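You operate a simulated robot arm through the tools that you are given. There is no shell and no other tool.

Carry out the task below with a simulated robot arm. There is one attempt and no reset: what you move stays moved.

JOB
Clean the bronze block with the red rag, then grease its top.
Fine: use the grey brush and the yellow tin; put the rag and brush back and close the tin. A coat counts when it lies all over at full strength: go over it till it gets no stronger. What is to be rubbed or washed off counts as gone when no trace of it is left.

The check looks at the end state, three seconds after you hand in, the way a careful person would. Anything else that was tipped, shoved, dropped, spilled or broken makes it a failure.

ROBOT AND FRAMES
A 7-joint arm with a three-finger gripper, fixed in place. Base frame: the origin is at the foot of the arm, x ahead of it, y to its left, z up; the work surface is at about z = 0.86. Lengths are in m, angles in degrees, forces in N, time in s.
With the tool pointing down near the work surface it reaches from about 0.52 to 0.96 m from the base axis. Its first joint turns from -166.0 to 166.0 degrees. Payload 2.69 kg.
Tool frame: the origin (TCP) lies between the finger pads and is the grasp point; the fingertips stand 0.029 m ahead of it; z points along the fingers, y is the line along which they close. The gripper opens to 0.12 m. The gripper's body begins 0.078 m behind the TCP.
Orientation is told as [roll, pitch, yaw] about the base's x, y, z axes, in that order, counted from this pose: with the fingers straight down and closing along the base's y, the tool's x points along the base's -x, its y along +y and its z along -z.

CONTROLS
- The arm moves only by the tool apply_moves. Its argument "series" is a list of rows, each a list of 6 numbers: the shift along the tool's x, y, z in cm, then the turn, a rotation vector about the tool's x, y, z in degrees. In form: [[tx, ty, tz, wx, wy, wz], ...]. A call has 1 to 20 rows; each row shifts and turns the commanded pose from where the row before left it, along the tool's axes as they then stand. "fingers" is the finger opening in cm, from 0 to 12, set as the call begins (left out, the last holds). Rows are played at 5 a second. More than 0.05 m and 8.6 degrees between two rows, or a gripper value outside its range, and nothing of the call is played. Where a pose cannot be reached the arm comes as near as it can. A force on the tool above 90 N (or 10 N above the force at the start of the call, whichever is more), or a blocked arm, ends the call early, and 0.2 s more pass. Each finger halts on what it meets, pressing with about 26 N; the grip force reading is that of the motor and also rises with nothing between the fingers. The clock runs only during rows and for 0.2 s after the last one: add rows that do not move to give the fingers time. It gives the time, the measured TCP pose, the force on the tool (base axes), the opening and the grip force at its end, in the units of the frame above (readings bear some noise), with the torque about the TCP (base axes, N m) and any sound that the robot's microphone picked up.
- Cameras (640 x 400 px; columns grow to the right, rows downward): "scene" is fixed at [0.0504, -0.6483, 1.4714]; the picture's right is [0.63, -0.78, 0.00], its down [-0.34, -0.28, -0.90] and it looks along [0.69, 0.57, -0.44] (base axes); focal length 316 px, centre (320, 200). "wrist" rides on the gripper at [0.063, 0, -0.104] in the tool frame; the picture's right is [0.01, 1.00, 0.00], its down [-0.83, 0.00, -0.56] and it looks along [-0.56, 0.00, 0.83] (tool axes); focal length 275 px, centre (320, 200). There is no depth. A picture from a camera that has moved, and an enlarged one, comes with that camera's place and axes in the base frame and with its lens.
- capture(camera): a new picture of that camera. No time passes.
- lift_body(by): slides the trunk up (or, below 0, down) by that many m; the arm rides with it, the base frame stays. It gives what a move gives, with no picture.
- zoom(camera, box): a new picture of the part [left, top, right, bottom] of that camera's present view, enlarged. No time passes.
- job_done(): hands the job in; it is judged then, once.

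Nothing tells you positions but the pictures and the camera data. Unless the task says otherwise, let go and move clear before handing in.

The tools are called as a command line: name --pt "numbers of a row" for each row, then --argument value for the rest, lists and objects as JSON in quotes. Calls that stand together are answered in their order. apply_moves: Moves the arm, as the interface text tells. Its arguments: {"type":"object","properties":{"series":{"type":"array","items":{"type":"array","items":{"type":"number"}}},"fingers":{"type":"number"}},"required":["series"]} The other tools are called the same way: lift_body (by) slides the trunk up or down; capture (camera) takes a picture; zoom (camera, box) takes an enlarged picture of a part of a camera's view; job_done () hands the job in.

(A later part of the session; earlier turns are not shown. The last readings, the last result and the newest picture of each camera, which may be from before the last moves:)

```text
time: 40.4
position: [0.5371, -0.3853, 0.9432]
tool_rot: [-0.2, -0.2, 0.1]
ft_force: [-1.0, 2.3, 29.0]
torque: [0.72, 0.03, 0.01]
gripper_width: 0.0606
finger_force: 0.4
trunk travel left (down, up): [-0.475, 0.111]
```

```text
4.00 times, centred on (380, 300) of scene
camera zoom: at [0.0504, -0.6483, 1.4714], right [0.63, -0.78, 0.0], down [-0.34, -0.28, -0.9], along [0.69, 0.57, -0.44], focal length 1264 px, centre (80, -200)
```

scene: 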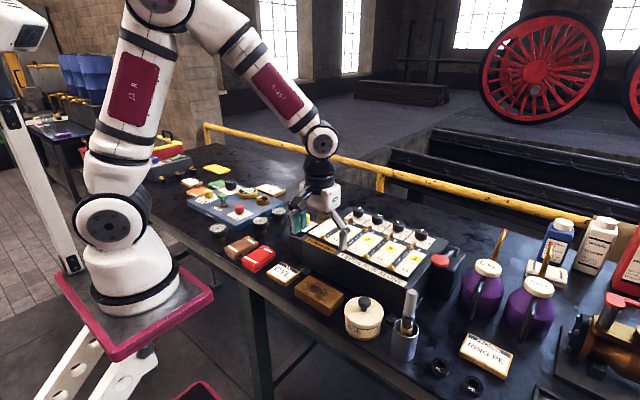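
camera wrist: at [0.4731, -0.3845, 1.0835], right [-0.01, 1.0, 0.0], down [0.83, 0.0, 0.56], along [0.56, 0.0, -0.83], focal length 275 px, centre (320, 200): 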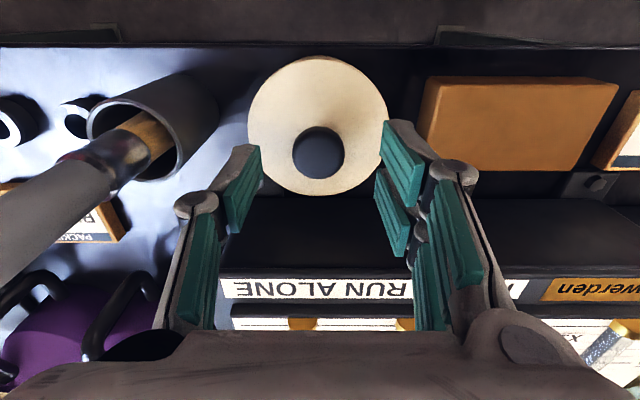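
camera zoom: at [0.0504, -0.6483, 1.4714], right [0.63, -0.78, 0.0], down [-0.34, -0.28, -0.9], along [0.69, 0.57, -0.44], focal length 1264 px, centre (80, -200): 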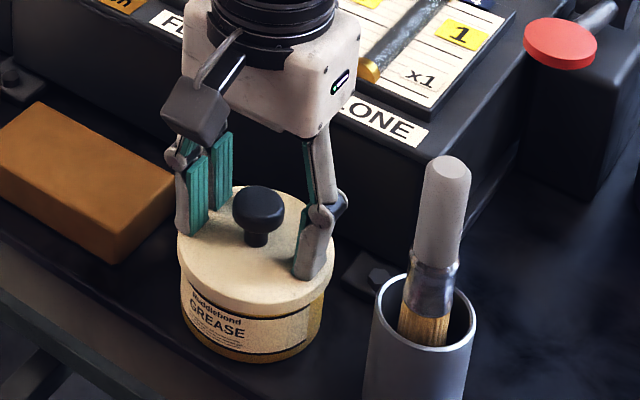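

The fingertips touched the lid already (lid top ≈ 0.914). I back up 6 mm.

apply_moves --pt "0 0 -0.6 0 0 0" --pt "0 0 0 0 0 0"

zoom --camera "scene" --box '[320, 250, 440, 350]'

```text
time: 41.0
position: [0.5368, -0.3836, 0.9446]
tool_rot: [0.0, 0.1, 0.0]
ft_force: [0.2, 0.4, 0.0]
torque: [-0.04, 0.02, -0.04]
gripper_width: 0.0599
finger_force: 0.0
trunk travel left (down, up): [-0.475, 0.111]
```

```text
4.00 times, centred on (380, 300) of scene
camera zoom: at [0.0504, -0.6483, 1.4714], right [0.63, -0.78, 0.0], down [-0.34, -0.28, -0.9], along [0.69, 0.57, -0.44], focal length 1264 px, centre (80, -200)
```

zoom: 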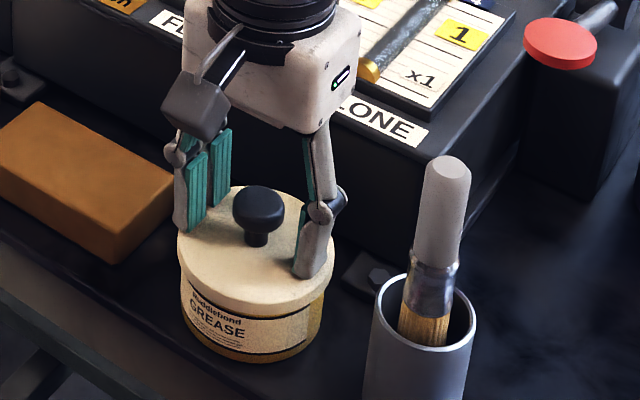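

Free of contact now. I close on the knob.

apply_moves --pt "0 0 0 0 0 0" --pt "0 0 0 0 0 0" --pt "0 0 0 0 0 0" --pt "0 0 0 0 0 0" --fingers 1.5

zoom --camera "scene" --box '[320, 250, 440, 350]'

zoom --camera "wrist" --box '[160, 40, 480, 280]'

```text
time: 42.0
position: [0.5358, -0.3842, 0.9466]
tool_rot: [0.0, 0.0, 0.0]
ft_force: [-0.1, 0.7, -0.1]
torque: [0.0, 0.0, -0.06]
gripper_width: 0.0273
finger_force: 26.4
trunk travel left (down, up): [-0.475, 0.111]
heard: snap
```

```text
4.00 times, centred on (380, 300) of scene
camera zoom: at [0.0504, -0.6483, 1.4714], right [0.63, -0.78, 0.0], down [-0.34, -0.28, -0.9], along [0.69, 0.57, -0.44], focal length 1264 px, centre (80, -200)
```

zoom: 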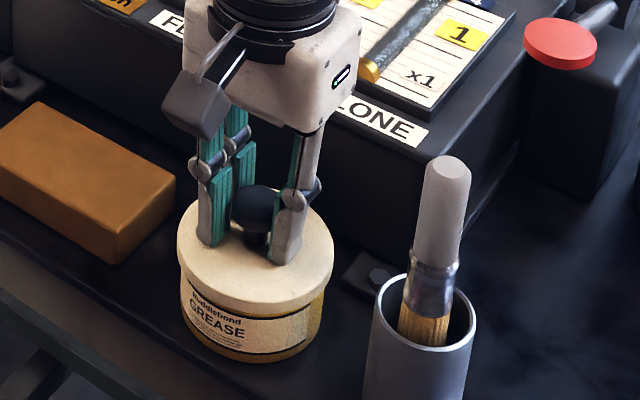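

```text
1.67 times, centred on (320, 160) of wrist
camera zoom: at [0.4738, -0.3851, 1.05], right [-0.01, 1.0, 0.0], down [0.83, 0.0, 0.56], along [0.56, 0.0, -0.83], focal length 459 px, centre (320, 267)
```

zoom: 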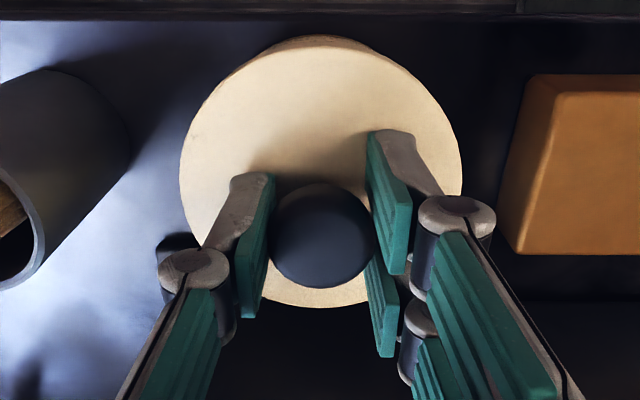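

The knob is gripped (0.027 wide) and a snap was heard — probably the lid popping loose. I lift 1.5 cm and check that only the lid comes.

apply_moves --pt "0 0 -0.3 0 0 0" --pt "0 0 -0.5 0 0 0" --pt "0 0 -0.7 0 0 0" --pt "0 0 0 0 0 0"

zoom --camera "scene" --box '[320, 250, 440, 350]'

```text
time: 43.0
position: [0.5365, -0.3847, 0.9619]
tool_rot: [0.0, 0.0, 0.0]
ft_force: [-0.3, 0.0, 0.9]
torque: [0.05, -0.01, 0.0]
gripper_width: 0.0277
finger_force: 25.7
trunk travel left (down, up): [-0.475, 0.111]
```

```text
4.00 times, centred on (380, 300) of scene
camera zoom: at [0.0504, -0.6483, 1.4714], right [0.63, -0.78, 0.0], down [-0.34, -0.28, -0.9], along [0.69, 0.57, -0.44], focal length 1264 px, centre (80, -200)
```

zoom: 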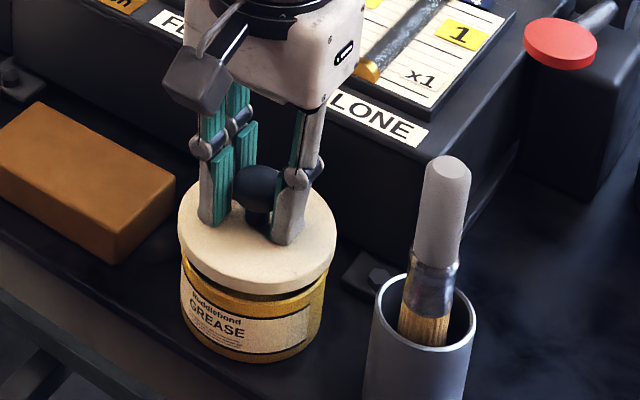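

The lid lifts cleanly and the tin stays put. I raise it further and carry it toward the free patch at about (0.68, 0.025).

apply_moves --pt "0 0 -2.5 0 0 0" --pt "0 0 -4.0 0 0 0" --pt "0 0 -4.0 0 0 0" --pt "0 0 -1.5 0 0 0" --pt "0 0 0 0 0 0"

capture --camera "scene"

zoom --camera "scene" --box '[320, 270, 440, 370]'

capture --camera "wrist"

```text
time: 44.2
position: [0.5373, -0.3851, 1.0821]
tool_rot: [0.0, 0.0, -0.1]
ft_force: [-0.1, -0.2, -0.2]
torque: [0.01, -0.01, 0.0]
gripper_width: 0.0272
finger_force: 26.0
trunk travel left (down, up): [-0.475, 0.111]
```

```text
taken
```

scene: 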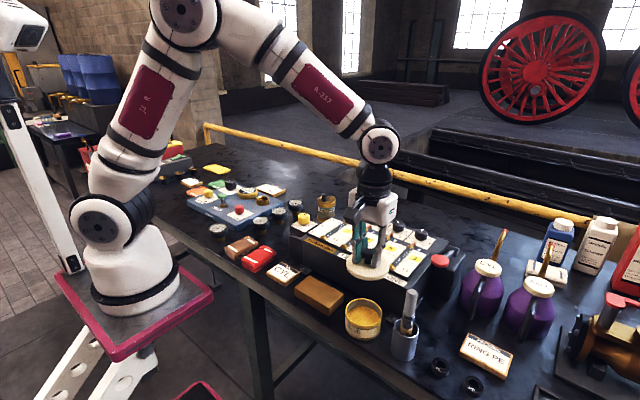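

```text
4.00 times, centred on (380, 320) of scene
camera zoom: at [0.0504, -0.6483, 1.4714], right [0.63, -0.78, 0.0], down [-0.34, -0.28, -0.9], along [0.69, 0.57, -0.44], focal length 1264 px, centre (80, -280)
```

zoom: 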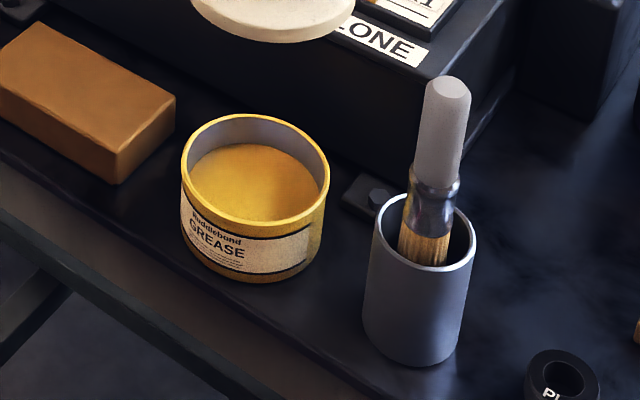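

```text
taken
camera wrist: at [0.474, -0.3852, 1.1853], right [-0.01, 1.0, 0.0], down [0.83, 0.0, 0.56], along [0.56, 0.0, -0.83], focal length 275 px, centre (320, 200)
```

wrist: 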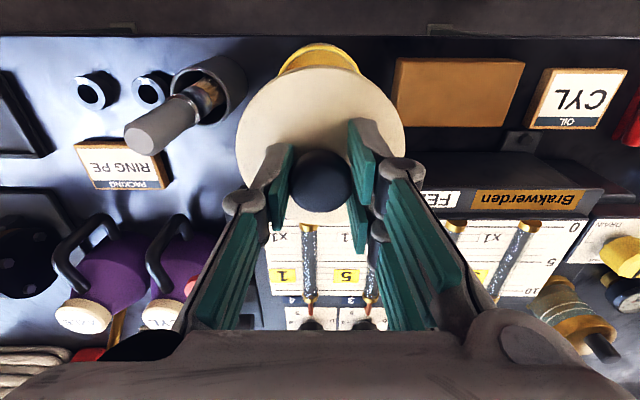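

The tin is open with yellow grease inside. I carry the lid over to the free table patch left of the console and look down at it.

apply_moves --pt "0 4.5 0 0 0 0" --pt "0 4.6 0 0 0 0" --pt "0 4.6 0 0 0 0" --pt "0 4.6 0 0 0 0" --pt "0 4.6 0 0 0 0" --pt "0 4.6 0 0 0 0" --pt "0 4.5 0 0 0 0" --pt "0 4.5 0 0 0 0" --pt "0 4.5 0 0 0 0" --pt "-4.7 0 0 0 0 0" --pt "-4.8 0 0 0 0 0" --pt "-4.8 0 0 0 0 0" --pt "0 0 0 0 0 0"

capture --camera "wrist"

zoom --camera "scene" --box '[190, 140, 350, 260]'

```text
time: 47.0
position: [0.6809, 0.0267, 1.0811]
tool_rot: [0.0, 0.0, 0.0]
ft_force: [-0.5, -0.1, -0.9]
torque: [0.0, -0.02, -0.02]
gripper_width: 0.0275
finger_force: 25.9
trunk travel left (down, up): [-0.475, 0.111]
```

```text
taken
camera wrist: at [0.6169, 0.0265, 1.1849], right [-0.01, 1.0, 0.0], down [0.83, 0.01, 0.56], along [0.56, 0.0, -0.83], focal length 275 px, centre (320, 200)
```

wrist: 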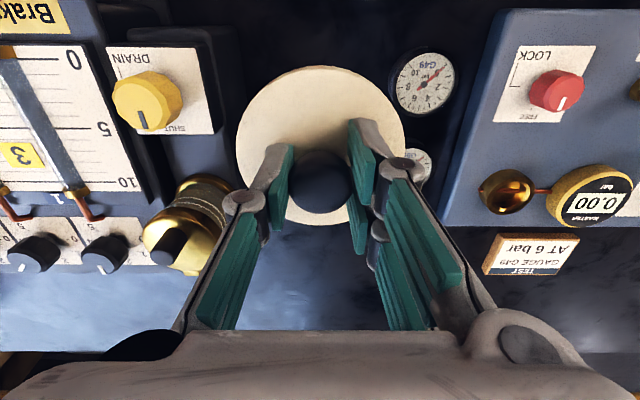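

```text
3.33 times, centred on (270, 200) of scene
camera zoom: at [0.0504, -0.6483, 1.4714], right [0.63, -0.78, 0.0], down [-0.34, -0.28, -0.9], along [0.69, 0.57, -0.44], focal length 1053 px, centre (487, 200)
```

zoom: 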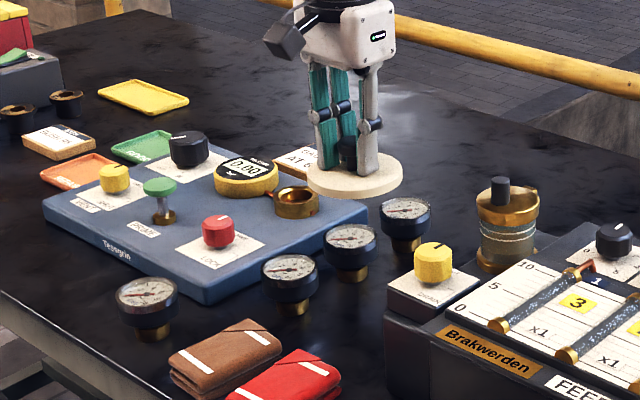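

There is about 2 cm of margin to both the gauge and the console. I descend with the lid.

apply_moves --pt "0 0 4.0 0 0 0" --pt "0 0 4.0 0 0 0" --pt "0 0 3.5 0 0 0" --pt "0 0 2.5 0 0 0" --pt "0 0 1.2 0 0 0" --pt "0 0 0 0 0 0"

capture --camera "wrist"

zoom --camera "scene" --box '[210, 170, 350, 270]'

```text
time: 48.4
position: [0.6793, 0.0261, 0.9289]
tool_rot: [0.0, -0.1, 0.1]
ft_force: [-0.3, 0.5, -0.3]
torque: [0.01, 0.01, -0.01]
gripper_width: 0.0272
finger_force: 25.9
trunk travel left (down, up): [-0.475, 0.111]
```

```text
taken
camera wrist: at [0.6162, 0.0251, 1.0324], right [-0.01, 1.0, 0.0], down [0.83, 0.0, 0.56], along [0.56, 0.0, -0.83], focal length 275 px, centre (320, 200)
```

wrist: 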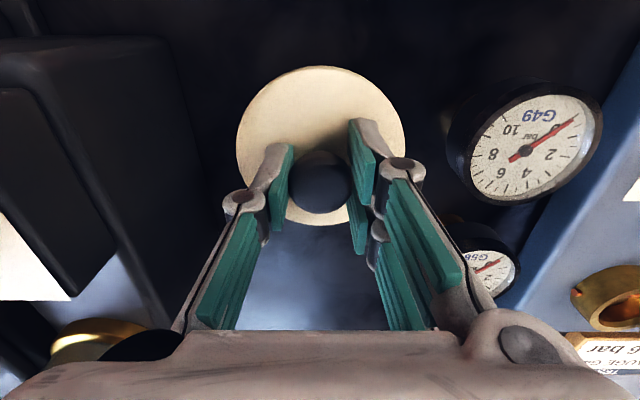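

```text
4.00 times, centred on (280, 220) of scene
camera zoom: at [0.0504, -0.6483, 1.4714], right [0.63, -0.78, 0.0], down [-0.34, -0.28, -0.9], along [0.69, 0.57, -0.44], focal length 1264 px, centre (480, 120)
```

zoom: 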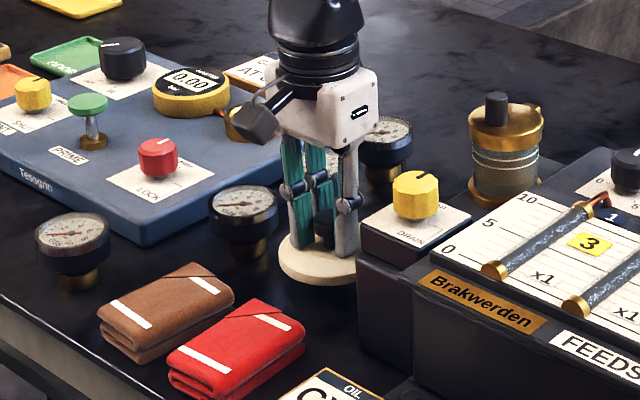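

apply_moves --pt "0 0 0.8 0 0 0" --pt "0 0 0.4 0 0 0" --pt "0 0 0.2 0 0 0" --pt "0 0 0 0 0 0"

apply_moves --pt "0 0 0.2 0 0 0" --pt "0 0 0 0 0 0"

apply_moves --pt "0 0 0.2 0 0 0" --pt "0 0 0 0 0 0"

```text
time: 49.4
position: [0.6787, 0.025, 0.9157]
tool_rot: [0.0, 0.0, 0.0]
ft_force: [0.0, 0.5, -1.8]
torque: [-0.04, 0.01, 0.01]
gripper_width: 0.0274
finger_force: 26.3
trunk travel left (down, up): [-0.475, 0.111]
```

```text
time: 50.0
position: [0.6801, 0.0268, 0.9134]
tool_rot: [-0.1, 0.1, -0.1]
ft_force: [0.0, 0.1, -0.7]
torque: [0.01, 0.0, 0.02]
gripper_width: 0.0272
finger_force: 26.1
trunk travel left (down, up): [-0.475, 0.111]
```

```text
time: 50.6
position: [0.6793, 0.0263, 0.9109]
tool_rot: [0.0, 0.0, 0.0]
ft_force: [0.2, -0.3, -0.3]
torque: [0.02, 0.01, 0.02]
gripper_width: 0.0274
finger_force: 25.7
trunk travel left (down, up): [-0.475, 0.111]
```

apply_moves --pt "0 0 0.2 0 0 0" --pt "0 0 0 0 0 0"

zoom --camera "scene" --box '[260, 200, 320, 250]'

zoom --camera "wrist" --box '[200, 40, 440, 250]'

```text
time: 51.2
position: [0.6796, 0.0262, 0.9087]
tool_rot: [0.0, 0.0, -0.1]
ft_force: [0.2, -0.4, -0.4]
torque: [0.06, 0.0, 0.02]
gripper_width: 0.027
finger_force: 25.5
trunk travel left (down, up): [-0.475, 0.111]
```

```text
8.00 times, centred on (290, 225) of scene
camera zoom: at [0.0504, -0.6483, 1.4714], right [0.63, -0.78, 0.0], down [-0.34, -0.28, -0.9], along [0.69, 0.57, -0.44], focal length 2527 px, centre (560, 0)
```

zoom: 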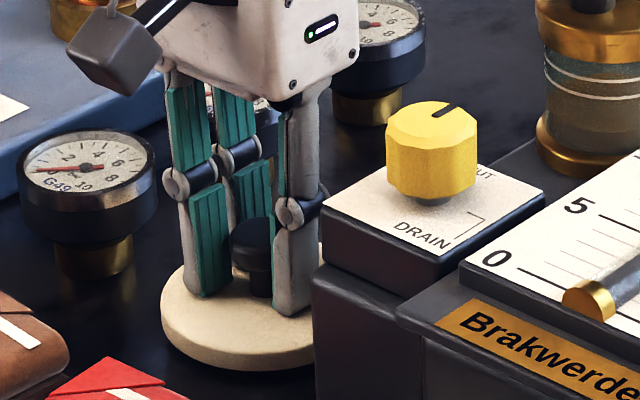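

```text
1.90 times, centred on (320, 145) of wrist
camera zoom: at [0.6165, 0.0252, 1.0128], right [-0.01, 1.0, 0.0], down [0.83, 0.0, 0.56], along [0.56, 0.0, -0.83], focal length 524 px, centre (320, 305)
```

zoom: 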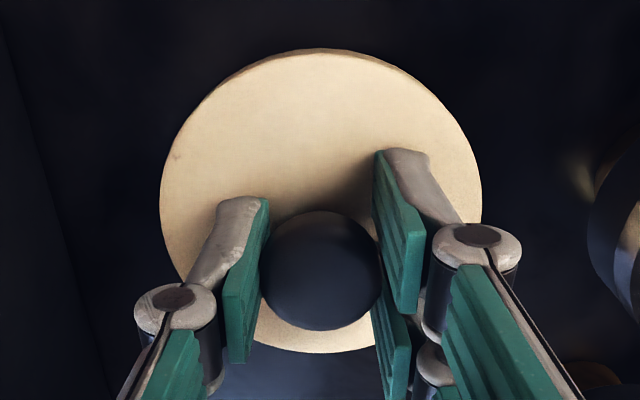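

apply_moves --pt "0 0 0.25 0 0 0" --pt "0 0 0.15 0 0 0" --pt "0 0 0 0 0 0"

apply_moves --pt "0 0 0.15 0 0 0" --pt "0 0 0 0 0 0"

```text
time: 52.0
position: [0.6801, 0.025, 0.9036]
tool_rot: [0.0, 0.1, 0.0]
ft_force: [0.1, -0.8, -0.7]
torque: [-0.01, -0.01, -0.04]
gripper_width: 0.0273
finger_force: 25.8
trunk travel left (down, up): [-0.475, 0.111]
```

```text
time: 52.6
position: [0.6786, 0.026, 0.9044]
tool_rot: [0.0, -0.1, 0.0]
ft_force: [-0.4, 0.9, -1.3]
torque: [-0.06, 0.0, -0.02]
gripper_width: 0.0275
finger_force: 25.7
trunk travel left (down, up): [-0.475, 0.111]
```

apply_moves --pt "0 0 0.12 0 0 0" --pt "0 0 0 0 0 0"

apply_moves --pt "0 0 0.1 0 0 0" --pt "0 0 0 0 0 0"

```text
time: 53.2
position: [0.6781, 0.0264, 0.9034]
tool_rot: [0.0, 0.1, -0.1]
ft_force: [-0.7, -0.1, -0.7]
torque: [0.01, 0.02, -0.03]
gripper_width: 0.0274
finger_force: 26.4
trunk travel left (down, up): [-0.475, 0.111]
```

```text
time: 53.8
position: [0.6801, 0.0254, 0.9024]
tool_rot: [0.1, 0.0, 0.0]
ft_force: [0.2, 0.4, -0.7]
torque: [0.0, 0.03, -0.01]
gripper_width: 0.0272
finger_force: 25.9
trunk travel left (down, up): [-0.475, 0.111]
```

apply_moves --pt "0 0 0.1 0 0 0" --pt "0 0 0 0 0 0"

apply_moves --pt "0 0 0.1 0 0 0" --pt "0 0 0 0 0 0"

```text
time: 54.4
position: [0.6796, 0.0257, 0.9001]
tool_rot: [0.0, 0.0, 0.0]
ft_force: [-0.1, 0.0, -0.3]
torque: [-0.02, 0.01, -0.01]
gripper_width: 0.0272
finger_force: 25.9
trunk travel left (down, up): [-0.475, 0.111]
```

```text
time: 55.0
position: [0.6791, 0.0253, 0.8995]
tool_rot: [0.0, -0.1, 0.0]
ft_force: [-1.1, -0.2, 12.0]
torque: [-0.01, 0.07, 0.03]
gripper_width: 0.027
finger_force: 26.6
trunk travel left (down, up): [-0.475, 0.111]
```

The lid rests on the table. I release and rise.

apply_moves --pt "0 0 -0.1 0 0 0" --pt "0 0 0 0 0 0" --pt "0 0 0 0 0 0" --pt "0 0 -1.0 0 0 0" --pt "0 0 -3.0 0 0 0" --pt "0 0 -4.5 0 0 0" --pt "0 0 -4.5 0 0 0" --pt "0 0 -4.5 0 0 0" --fingers 6

zoom --camera "scene" --box '[210, 170, 350, 270]'

capture --camera "wrist"

```text
time: 56.8
position: [0.6796, 0.025, 1.0751]
tool_rot: [0.0, 0.1, 0.1]
ft_force: [1.2, 0.3, 0.1]
torque: [0.0, 0.06, -0.03]
gripper_width: 0.06
finger_force: 0.1
trunk travel left (down, up): [-0.475, 0.111]
```

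```text
4.00 times, centred on (280, 220) of scene
camera zoom: at [0.0504, -0.6483, 1.4714], right [0.63, -0.78, 0.0], down [-0.34, -0.28, -0.9], along [0.69, 0.57, -0.44], focal length 1264 px, centre (480, 120)
```

zoom: 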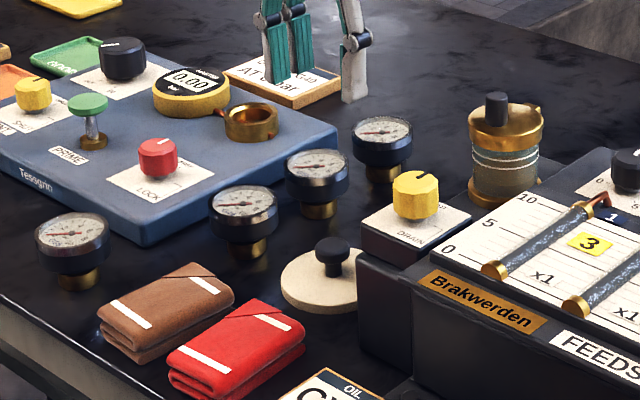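

```text
taken
camera wrist: at [0.6167, 0.0244, 1.1792], right [-0.01, 1.0, 0.0], down [0.83, 0.01, 0.56], along [0.56, 0.0, -0.83], focal length 275 px, centre (320, 200)
```

wrist: 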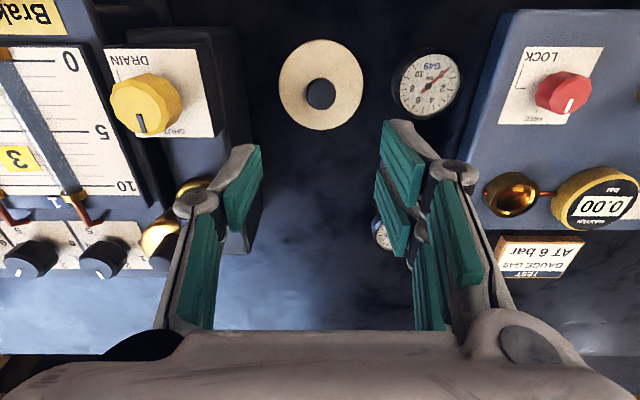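

The lid lies flat on the table. Now I rise and move to above the brush to measure its handle.

apply_moves --pt "0 0 -4.5 0 0 0" --pt "4.7 0 -1.5 0 0 0" --pt "4.7 0 0 0 0 0" --pt "4.5 0 0 0 0 0" --pt "0 -4.7 0 0 0 0" --pt "0 -4.7 0 0 0 0" --pt "0 -4.7 0 0 0 0" --pt "0 -4.7 0 0 0 0" --pt "0 -4.7 0 0 0 0" --pt "0 -4.7 0 0 0 0" --pt "0 -4.7 0 0 0 0" --pt "0 -4.7 0 0 0 0" --pt "0 -4.6 0 0 0 0" --pt "0 -4.5 0 0 0 0" --pt "0 -4.0 0 0 0 0" --pt "0 0 0 0 0 0"

capture --camera "wrist"

zoom --camera "scene" --box '[340, 250, 460, 370]'

```text
time: 60.2
position: [0.5402, -0.4834, 1.1364]
tool_rot: [0.1, 0.0, 0.0]
ft_force: [-0.3, 0.7, -0.2]
torque: [-0.01, -0.03, -0.01]
gripper_width: 0.06
finger_force: 0.1
trunk travel left (down, up): [-0.475, 0.111]
```

```text
taken
camera wrist: at [0.477, -0.4835, 1.2398], right [-0.01, 1.0, 0.0], down [0.83, 0.0, 0.56], along [0.56, 0.0, -0.83], focal length 275 px, centre (320, 200)
```

wrist: 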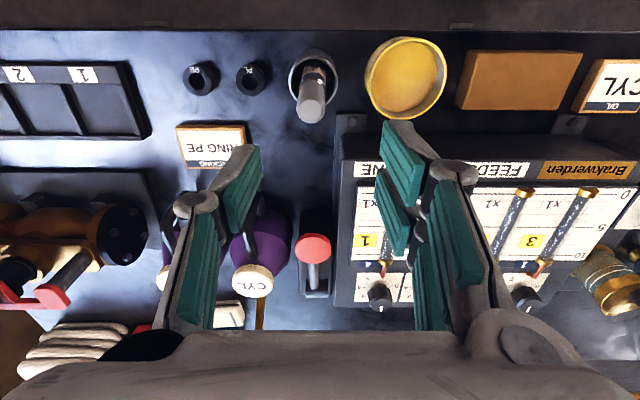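

```text
3.33 times, centred on (400, 310) of scene
camera zoom: at [0.0504, -0.6483, 1.4714], right [0.63, -0.78, 0.0], down [-0.34, -0.28, -0.9], along [0.69, 0.57, -0.44], focal length 1053 px, centre (53, -167)
```

zoom: 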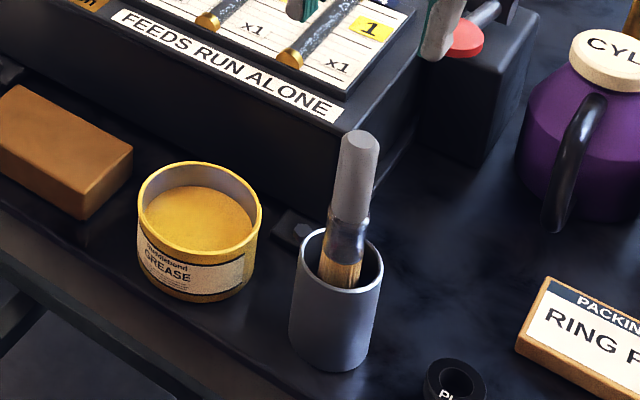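

zoom --camera "wrist" --box '[250, 30, 460, 140]'

zoom --camera "scene" --box '[380, 280, 430, 370]'

```text
3.05 times, centred on (355, 85) of wrist
camera zoom: at [0.477, -0.4835, 1.2398], right [-0.01, 1.0, 0.0], down [0.83, 0.0, 0.56], along [0.56, 0.0, -0.83], focal length 839 px, centre (213, 550)
```

zoom: 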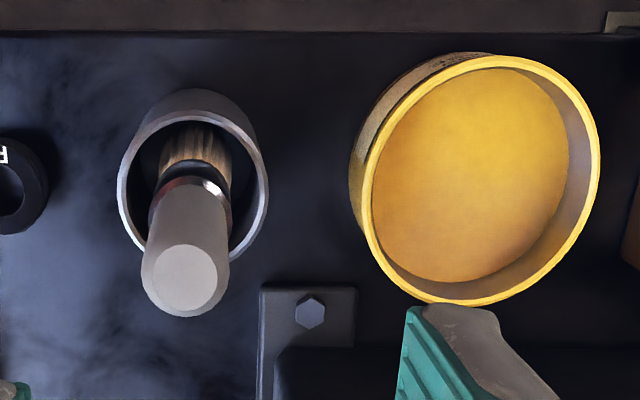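

```text
4.44 times, centred on (405, 325) of scene
camera zoom: at [0.0504, -0.6483, 1.4714], right [0.63, -0.78, 0.0], down [-0.34, -0.28, -0.9], along [0.69, 0.57, -0.44], focal length 1404 px, centre (-58, -356)
```

zoom: 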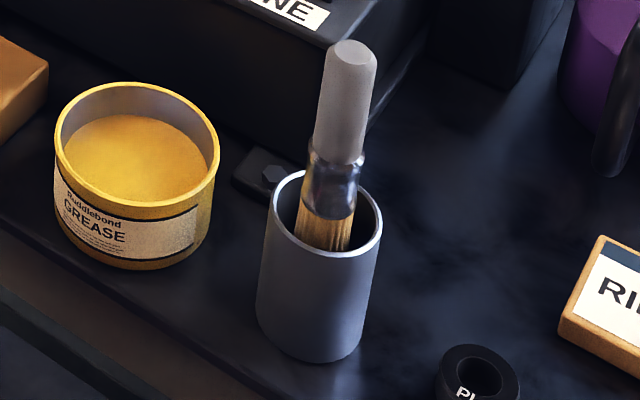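

Cup mouth ≈ (0.5345, −0.490, 0.933); brush handle top ≈ (0.5386, −0.490, 1.03), leaning slightly toward +x. The tin's mouth is at (0.536, −0.385, 0.909). I line up with the handle and look closer before lowering around it.

apply_moves --pt "0.15 -0.35 2.0 0 0 0" --pt "0.15 -0.35 2.0 0 0 0" --pt "0 0 1.0 0 0 0" --pt "0 0 0 0 0 0"

capture --camera "wrist"

zoom --camera "scene" --box '[360, 240, 460, 370]'

```text
time: 61.2
position: [0.5368, -0.4899, 1.0863]
tool_rot: [0.1, 0.0, 0.1]
ft_force: [0.0, -0.1, -0.3]
torque: [-0.01, 0.01, 0.01]
gripper_width: 0.06
finger_force: 0.1
trunk travel left (down, up): [-0.475, 0.111]
```

```text
taken
camera wrist: at [0.4745, -0.4899, 1.1895], right [-0.01, 1.0, 0.0], down [0.83, 0.0, 0.56], along [0.56, 0.0, -0.83], focal length 275 px, centre (320, 200)
```

wrist: 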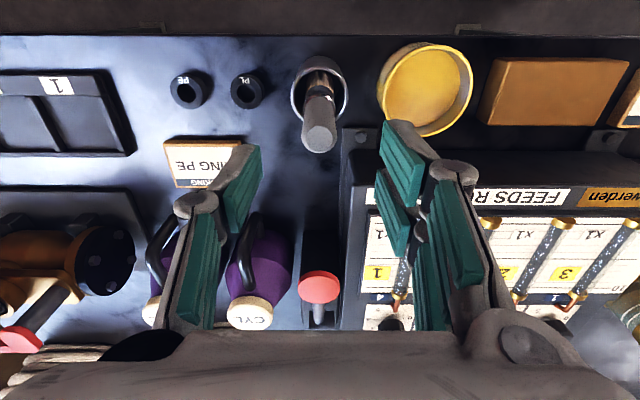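

```text
3.08 times, centred on (410, 305) of scene
camera zoom: at [0.0504, -0.6483, 1.4714], right [0.63, -0.78, 0.0], down [-0.34, -0.28, -0.9], along [0.69, 0.57, -0.44], focal length 972 px, centre (43, -123)
```

zoom: 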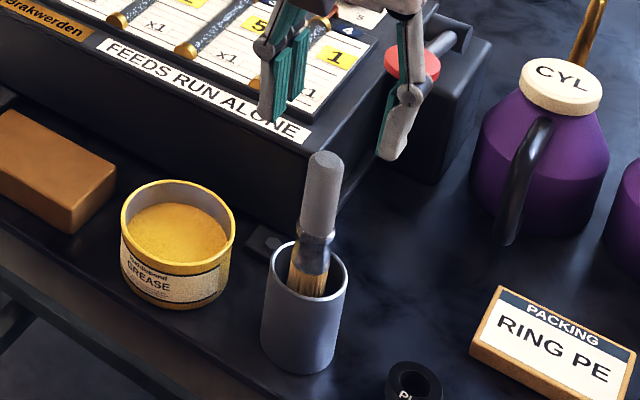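

The handle is centred between the open fingers. I lower around it.

apply_moves --pt "0 0 2.5 0 0 0" --pt "0 0 2.5 0 0 0" --pt "0 0 2.0 0 0 0" --pt "0 0 1.1 0 0 0" --pt "0 0 1.0 0 0 0" --pt "0 0 0 0 0 0"

capture --camera "wrist"

zoom --camera "scene" --box '[360, 240, 460, 370]'

```text
time: 62.6
position: [0.5372, -0.4902, 0.9966]
tool_rot: [-0.1, 0.0, 0.0]
ft_force: [0.8, -0.2, 0.2]
torque: [-0.03, -0.02, 0.01]
gripper_width: 0.0601
finger_force: 0.1
trunk travel left (down, up): [-0.475, 0.111]
```

```text
taken
camera wrist: at [0.4748, -0.4901, 1.0991], right [-0.01, 1.0, 0.0], down [0.83, 0.0, 0.56], along [0.56, 0.0, -0.83], focal length 275 px, centre (320, 200)
```

wrist: 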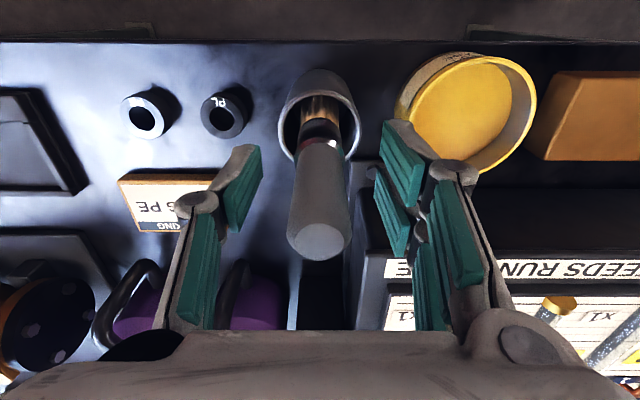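

```text
3.08 times, centred on (410, 305) of scene
camera zoom: at [0.0504, -0.6483, 1.4714], right [0.63, -0.78, 0.0], down [-0.34, -0.28, -0.9], along [0.69, 0.57, -0.44], focal length 972 px, centre (43, -123)
```

zoom: 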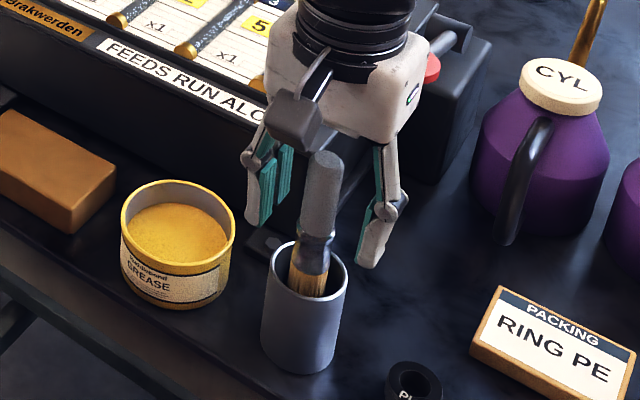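

Fingers straddle the handle. I close on it.

apply_moves --pt "0 0 0 0 0 0" --pt "0 0 0 0 0 0" --pt "0 0 0 0 0 0" --pt "0 0 0 0 0 0" --fingers 1.0

capture --camera "wrist"

zoom --camera "scene" --box '[360, 240, 460, 370]'

```text
time: 63.6
position: [0.5381, -0.4891, 0.9953]
tool_rot: [0.1, 0.0, -0.1]
ft_force: [-0.4, 0.5, 0.7]
torque: [-0.01, -0.03, 0.0]
gripper_width: 0.0206
finger_force: 26.0
trunk travel left (down, up): [-0.475, 0.111]
```

```text
taken
camera wrist: at [0.4748, -0.4901, 1.0992], right [-0.01, 1.0, 0.0], down [0.83, 0.0, 0.56], along [0.56, 0.0, -0.83], focal length 275 px, centre (320, 200)
```

wrist: 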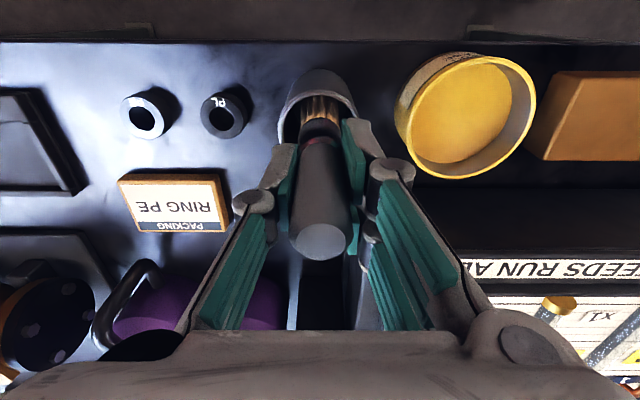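

```text
3.08 times, centred on (410, 305) of scene
camera zoom: at [0.0504, -0.6483, 1.4714], right [0.63, -0.78, 0.0], down [-0.34, -0.28, -0.9], along [0.69, 0.57, -0.44], focal length 972 px, centre (43, -123)
```

zoom: 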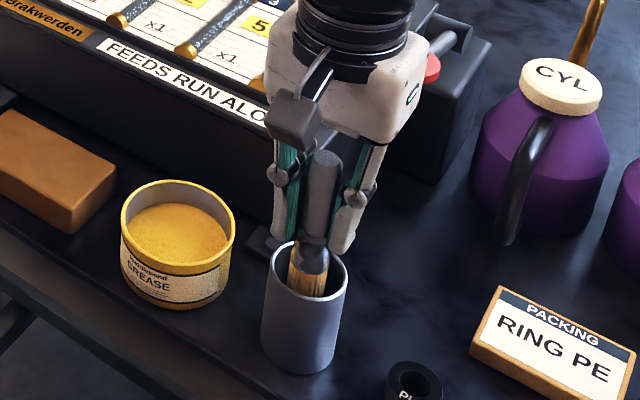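

The brush is gripped (0.0206). I lift it straight out of the cup.

apply_moves --pt "0 0 -0.5 0 0 0" --pt "0 0 -1.0 0 0 0" --pt "0 0 -1.5 0 0 0" --pt "0 0 -2.0 0 0 0" --pt "0 0 -2.0 0 0 0" --pt "0 0 -2.0 0 0 0" --pt "0 0 -2.0 0 0 0" --pt "0 0 -1.0 0 0 0" --pt "0 0 0 0 0 0"

capture --camera "wrist"

zoom --camera "scene" --box '[360, 220, 460, 370]'

```text
time: 65.6
position: [0.5373, -0.4893, 1.1154]
tool_rot: [0.0, 0.0, 0.0]
ft_force: [0.0, -0.2, -0.9]
torque: [0.01, 0.01, -0.02]
gripper_width: 0.0207
finger_force: 26.4
trunk travel left (down, up): [-0.475, 0.111]
```

```text
taken
camera wrist: at [0.4744, -0.4896, 1.219], right [-0.01, 1.0, 0.0], down [0.83, 0.0, 0.56], along [0.56, 0.0, -0.83], focal length 275 px, centre (320, 200)
```

wrist: 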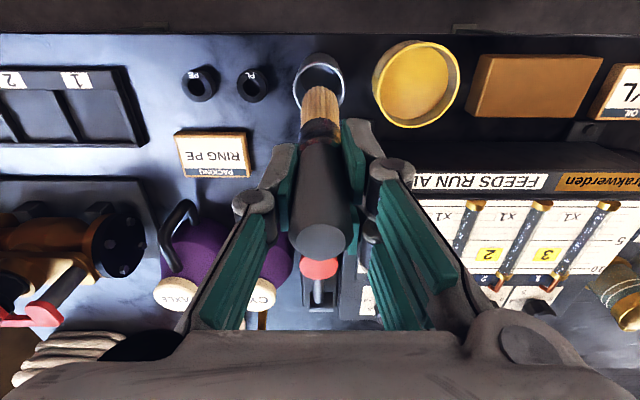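

```text
2.67 times, centred on (410, 295) of scene
camera zoom: at [0.0504, -0.6483, 1.4714], right [0.63, -0.78, 0.0], down [-0.34, -0.28, -0.9], along [0.69, 0.57, -0.44], focal length 842 px, centre (80, -53)
```

zoom: 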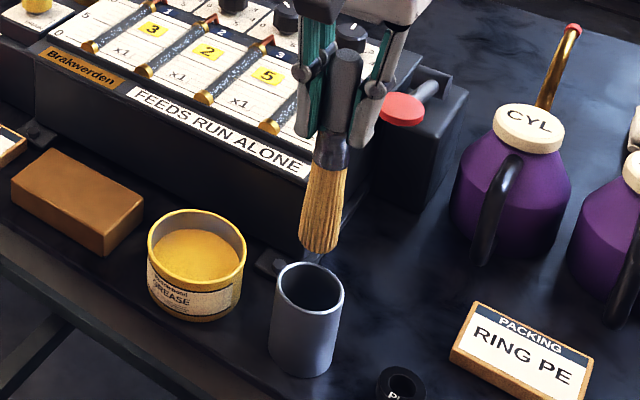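

The bristle end is about 3 cm wide and hangs roughly 0.127 m below and 1.1 cm toward −x of the TCP. I tip the tool 4.4° to make the brush vertical and move it over the tin.

apply_moves --pt "0 0 0 0 -2.2 0" --pt "0 0 0 0 -2.2 0" --pt "0 3.5 0 0 0 0" --pt "0 3.5 0 0 0 0" --pt "0 3.5 0 0 0 0" --pt "0 0 0 0 0 0"

capture --camera "wrist"

zoom --camera "scene" --box '[310, 220, 430, 360]'

```text
time: 67.0
position: [0.5367, -0.3835, 1.1148]
tool_rot: [0.1, -4.4, 0.0]
ft_force: [-0.4, 0.0, -1.2]
torque: [-0.02, 0.02, -0.01]
gripper_width: 0.0205
finger_force: 26.4
trunk travel left (down, up): [-0.475, 0.111]
```

```text
taken
camera wrist: at [0.4667, -0.3845, 1.2137], right [-0.01, 1.0, 0.0], down [0.79, 0.0, 0.62], along [0.62, 0.0, -0.79], focal length 275 px, centre (320, 200)
```

wrist: 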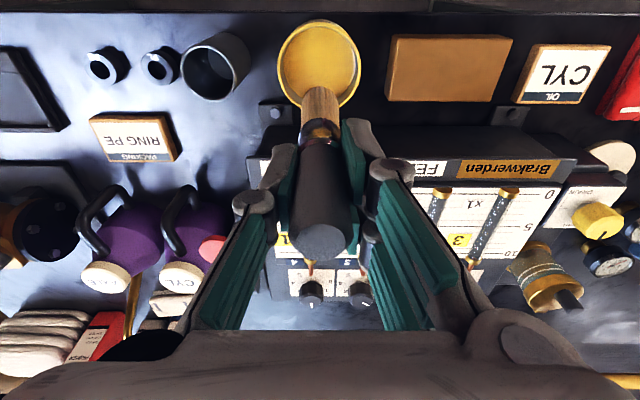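

```text
2.86 times, centred on (370, 290) of scene
camera zoom: at [0.0504, -0.6483, 1.4714], right [0.63, -0.78, 0.0], down [-0.34, -0.28, -0.9], along [0.69, 0.57, -0.44], focal length 902 px, centre (177, -57)
```

zoom: 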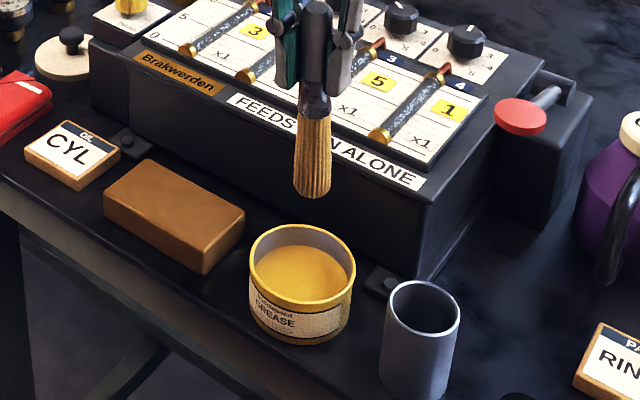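

The brush is vertical above the tin mouth. I lower toward the grease and check alignment.

apply_moves --pt "0.153 -0.05 1.994 0 0 0" --pt "0.153 -0.05 1.994 0 0 0" --pt "0.153 0 1.994 0 0 0" --pt "0 0 0 0 0 0"

zoom --camera "wrist" --box '[220, 20, 420, 200]'

zoom --camera "scene" --box '[310, 240, 430, 360]'

```text
time: 68.0
position: [0.5375, -0.3844, 1.0562]
tool_rot: [0.1, -4.3, 0.1]
ft_force: [-0.1, 0.5, -1.1]
torque: [0.02, -0.03, 0.02]
gripper_width: 0.0206
finger_force: 26.1
trunk travel left (down, up): [-0.475, 0.111]
```

```text
2.22 times, centred on (320, 110) of wrist
camera zoom: at [0.4669, -0.3854, 1.1535], right [-0.01, 1.0, 0.0], down [0.79, 0.0, 0.62], along [0.62, 0.0, -0.79], focal length 612 px, centre (320, 400)
```

zoom: 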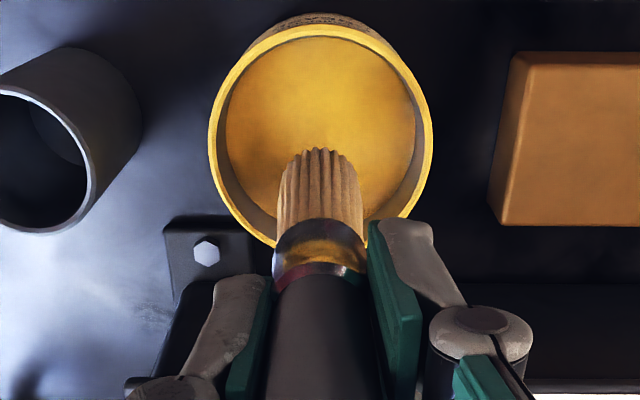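

```text
3.33 times, centred on (370, 300) of scene
camera zoom: at [0.0504, -0.6483, 1.4714], right [0.63, -0.78, 0.0], down [-0.34, -0.28, -0.9], along [0.69, 0.57, -0.44], focal length 1053 px, centre (153, -133)
```

zoom: 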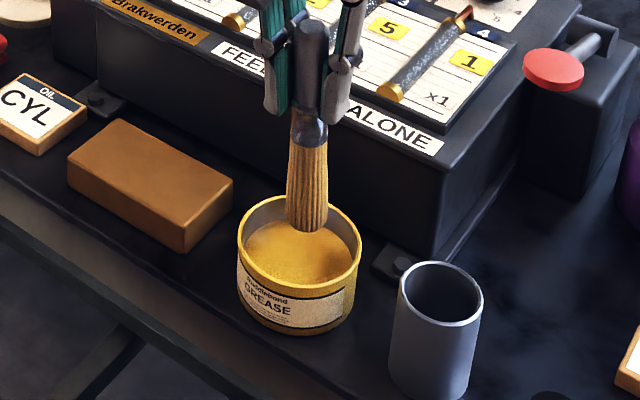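

Aligned. I lower into the grease in small steps while watching the force.

apply_moves --pt "0.115 0 1.495 0 0 0" --pt "0.077 0 0.997 0 0 0" --pt "0 0 0 0 0 0"

apply_moves --pt "0.038 0 0.5 0 0 0" --pt "0 0 0 0 0 0"

zoom --camera "scene" --box '[330, 260, 410, 350]'

```text
time: 68.8
position: [0.5387, -0.3857, 1.03]
tool_rot: [0.0, -4.4, 0.1]
ft_force: [0.4, 0.2, 0.0]
torque: [-0.01, -0.04, -0.04]
gripper_width: 0.0206
finger_force: 25.7
trunk travel left (down, up): [-0.475, 0.111]
```

```text
time: 69.4
position: [0.5388, -0.3843, 1.0243]
tool_rot: [0.0, -4.3, 0.2]
ft_force: [0.0, 0.0, -1.4]
torque: [-0.03, -0.03, 0.0]
gripper_width: 0.0206
finger_force: 25.7
trunk travel left (down, up): [-0.475, 0.111]
```

```text
4.44 times, centred on (370, 305) of scene
camera zoom: at [0.0504, -0.6483, 1.4714], right [0.63, -0.78, 0.0], down [-0.34, -0.28, -0.9], along [0.69, 0.57, -0.44], focal length 1404 px, centre (98, -267)
```

zoom: 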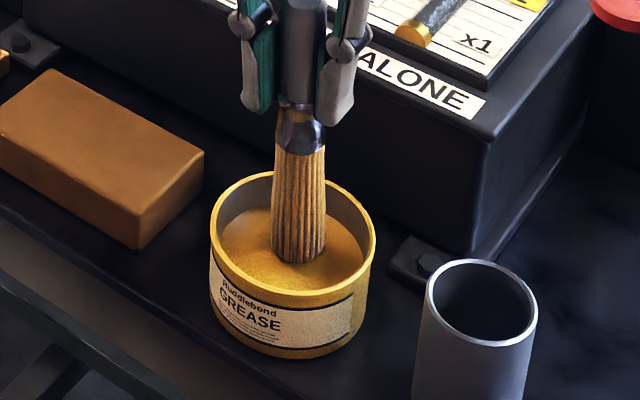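

apply_moves --pt "0.038 0 0.5 0 0 0" --pt "0 0 0 0 0 0"

zoom --camera "scene" --box '[330, 260, 410, 350]'

zoom --camera "wrist" --box '[220, 20, 420, 200]'

```text
time: 70.0
position: [0.5378, -0.3848, 1.0204]
tool_rot: [-0.2, -4.5, -0.1]
ft_force: [-0.9, -0.7, 17.4]
torque: [-0.03, 0.3, -0.01]
gripper_width: 0.0205
finger_force: 26.2
trunk travel left (down, up): [-0.475, 0.111]
```

```text
4.44 times, centred on (370, 305) of scene
camera zoom: at [0.0504, -0.6483, 1.4714], right [0.63, -0.78, 0.0], down [-0.34, -0.28, -0.9], along [0.69, 0.57, -0.44], focal length 1404 px, centre (98, -267)
```

zoom: 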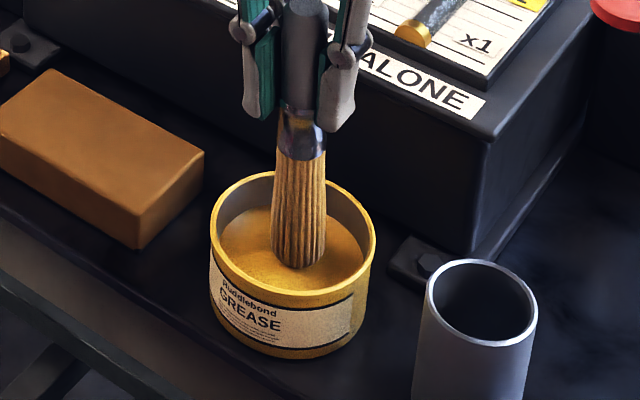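

```text
2.22 times, centred on (320, 110) of wrist
camera zoom: at [0.4668, -0.3854, 1.1194], right [-0.01, 1.0, 0.0], down [0.79, 0.01, 0.62], along [0.62, 0.0, -0.79], focal length 612 px, centre (320, 400)
```

zoom: 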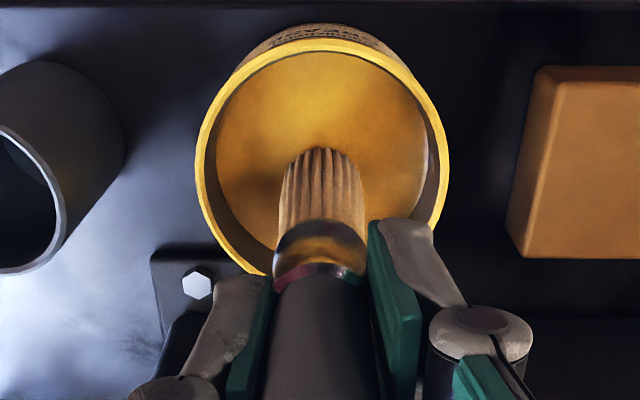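

The bristles are pressing on the grease (17 N). I ease off a little, dwell, then lift and look at the bristles.

apply_moves --pt "-0.01 0 -0.1 0 0 0" --pt "0 0 0 0 0 0" --pt "0 0 0 0 0 0" --pt "-0.038 0 -0.5 0 0 0" --pt "-0.115 0 -1.5 0 0 0" --pt "-0.153 0 -1.994 0 0 0" --pt "-0.153 0 -1.994 0 0 0" --pt "0 0 0 0 0 0"

zoom --camera "scene" --box '[310, 240, 430, 360]'

zoom --camera "wrist" --box '[220, 20, 420, 200]'

```text
time: 71.8
position: [0.5377, -0.3849, 1.0803]
tool_rot: [0.0, -4.4, 0.1]
ft_force: [0.5, -1.0, -1.1]
torque: [-0.01, 0.0, 0.0]
gripper_width: 0.0205
finger_force: 26.1
trunk travel left (down, up): [-0.475, 0.111]
```

```text
3.33 times, centred on (370, 300) of scene
camera zoom: at [0.0504, -0.6483, 1.4714], right [0.63, -0.78, 0.0], down [-0.34, -0.28, -0.9], along [0.69, 0.57, -0.44], focal length 1053 px, centre (153, -133)
```

zoom: 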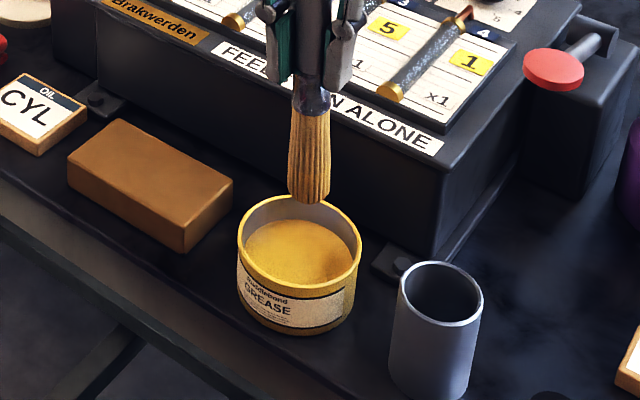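

```text
2.22 times, centred on (320, 110) of wrist
camera zoom: at [0.4666, -0.3853, 1.1792], right [-0.01, 1.0, 0.0], down [0.79, 0.0, 0.62], along [0.62, 0.0, -0.79], focal length 612 px, centre (320, 400)
```

zoom: 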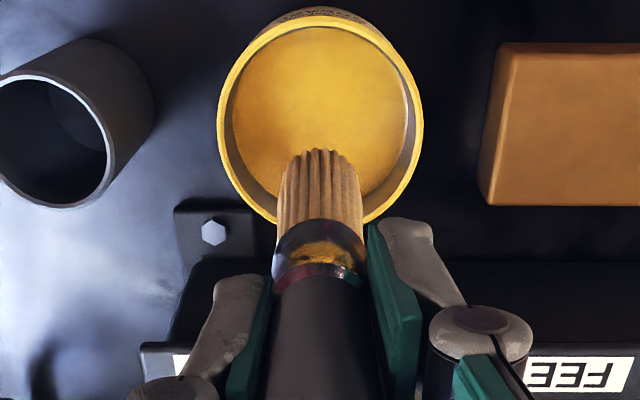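

zoom --camera "scene" --box '[350, 265, 390, 305]'

```text
10.00 times, centred on (370, 285) of scene
camera zoom: at [0.0504, -0.6483, 1.4714], right [0.63, -0.78, 0.0], down [-0.34, -0.28, -0.9], along [0.69, 0.57, -0.44], focal length 3159 px, centre (-180, -650)
```

zoom: 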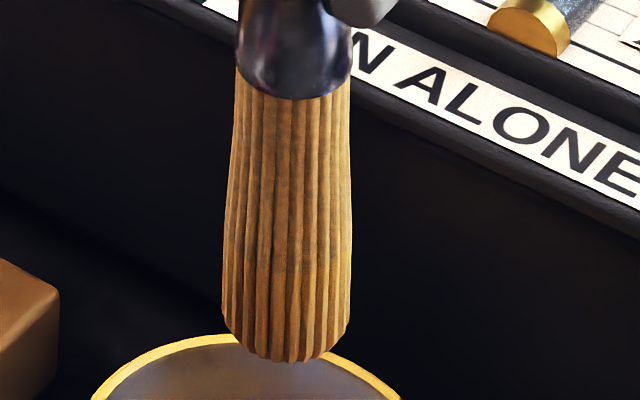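

It's hard to tell whether the bristles are loaded; a trial stroke on the block will show. I move over the block's centre and lower.

apply_moves --pt "0 4.0 0 0 0 0" --pt "-0.2 4.0 0 0 0 0" --pt "-0.2 4.0 0 0 0 0" --pt "0 2.0 0 0 0 0" --pt "0.153 0 1.994 0 0 0" --pt "0.153 0 1.994 0 0 0" --pt "0 0 0 0 0 0"

capture --camera "wrist"

zoom --camera "scene" --box '[260, 220, 380, 320]'

```text
time: 73.4
position: [0.5407, -0.2445, 1.0415]
tool_rot: [0.0, -4.4, -0.1]
ft_force: [1.0, 0.1, -0.9]
torque: [0.03, -0.02, 0.0]
gripper_width: 0.0205
finger_force: 26.0
trunk travel left (down, up): [-0.475, 0.111]
```

```text
taken
camera wrist: at [0.4702, -0.2453, 1.1394], right [-0.01, 1.0, 0.0], down [0.79, 0.0, 0.62], along [0.62, 0.0, -0.79], focal length 275 px, centre (320, 200)
```

wrist: 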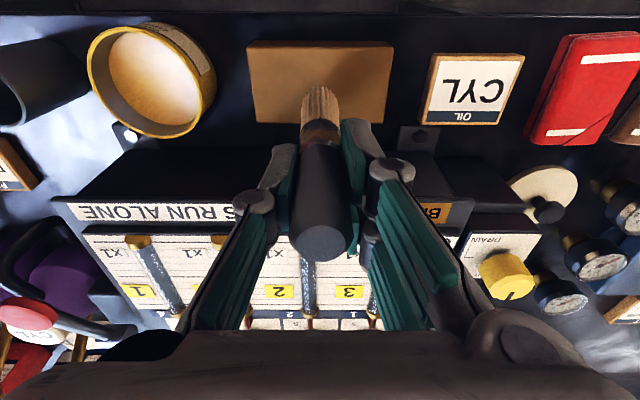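

```text
4.00 times, centred on (320, 270) of scene
camera zoom: at [0.0504, -0.6483, 1.4714], right [0.63, -0.78, 0.0], down [-0.34, -0.28, -0.9], along [0.69, 0.57, -0.44], focal length 1264 px, centre (320, -80)
```

zoom: 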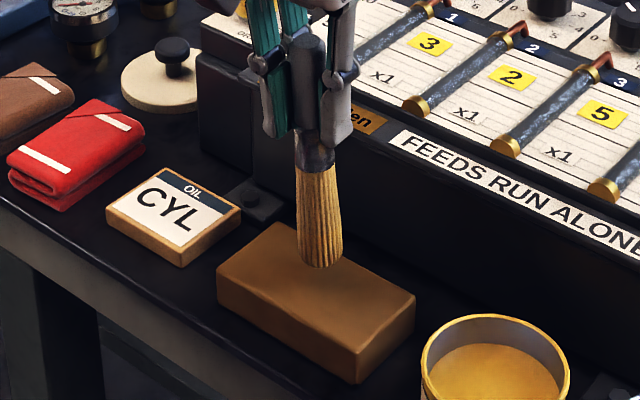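

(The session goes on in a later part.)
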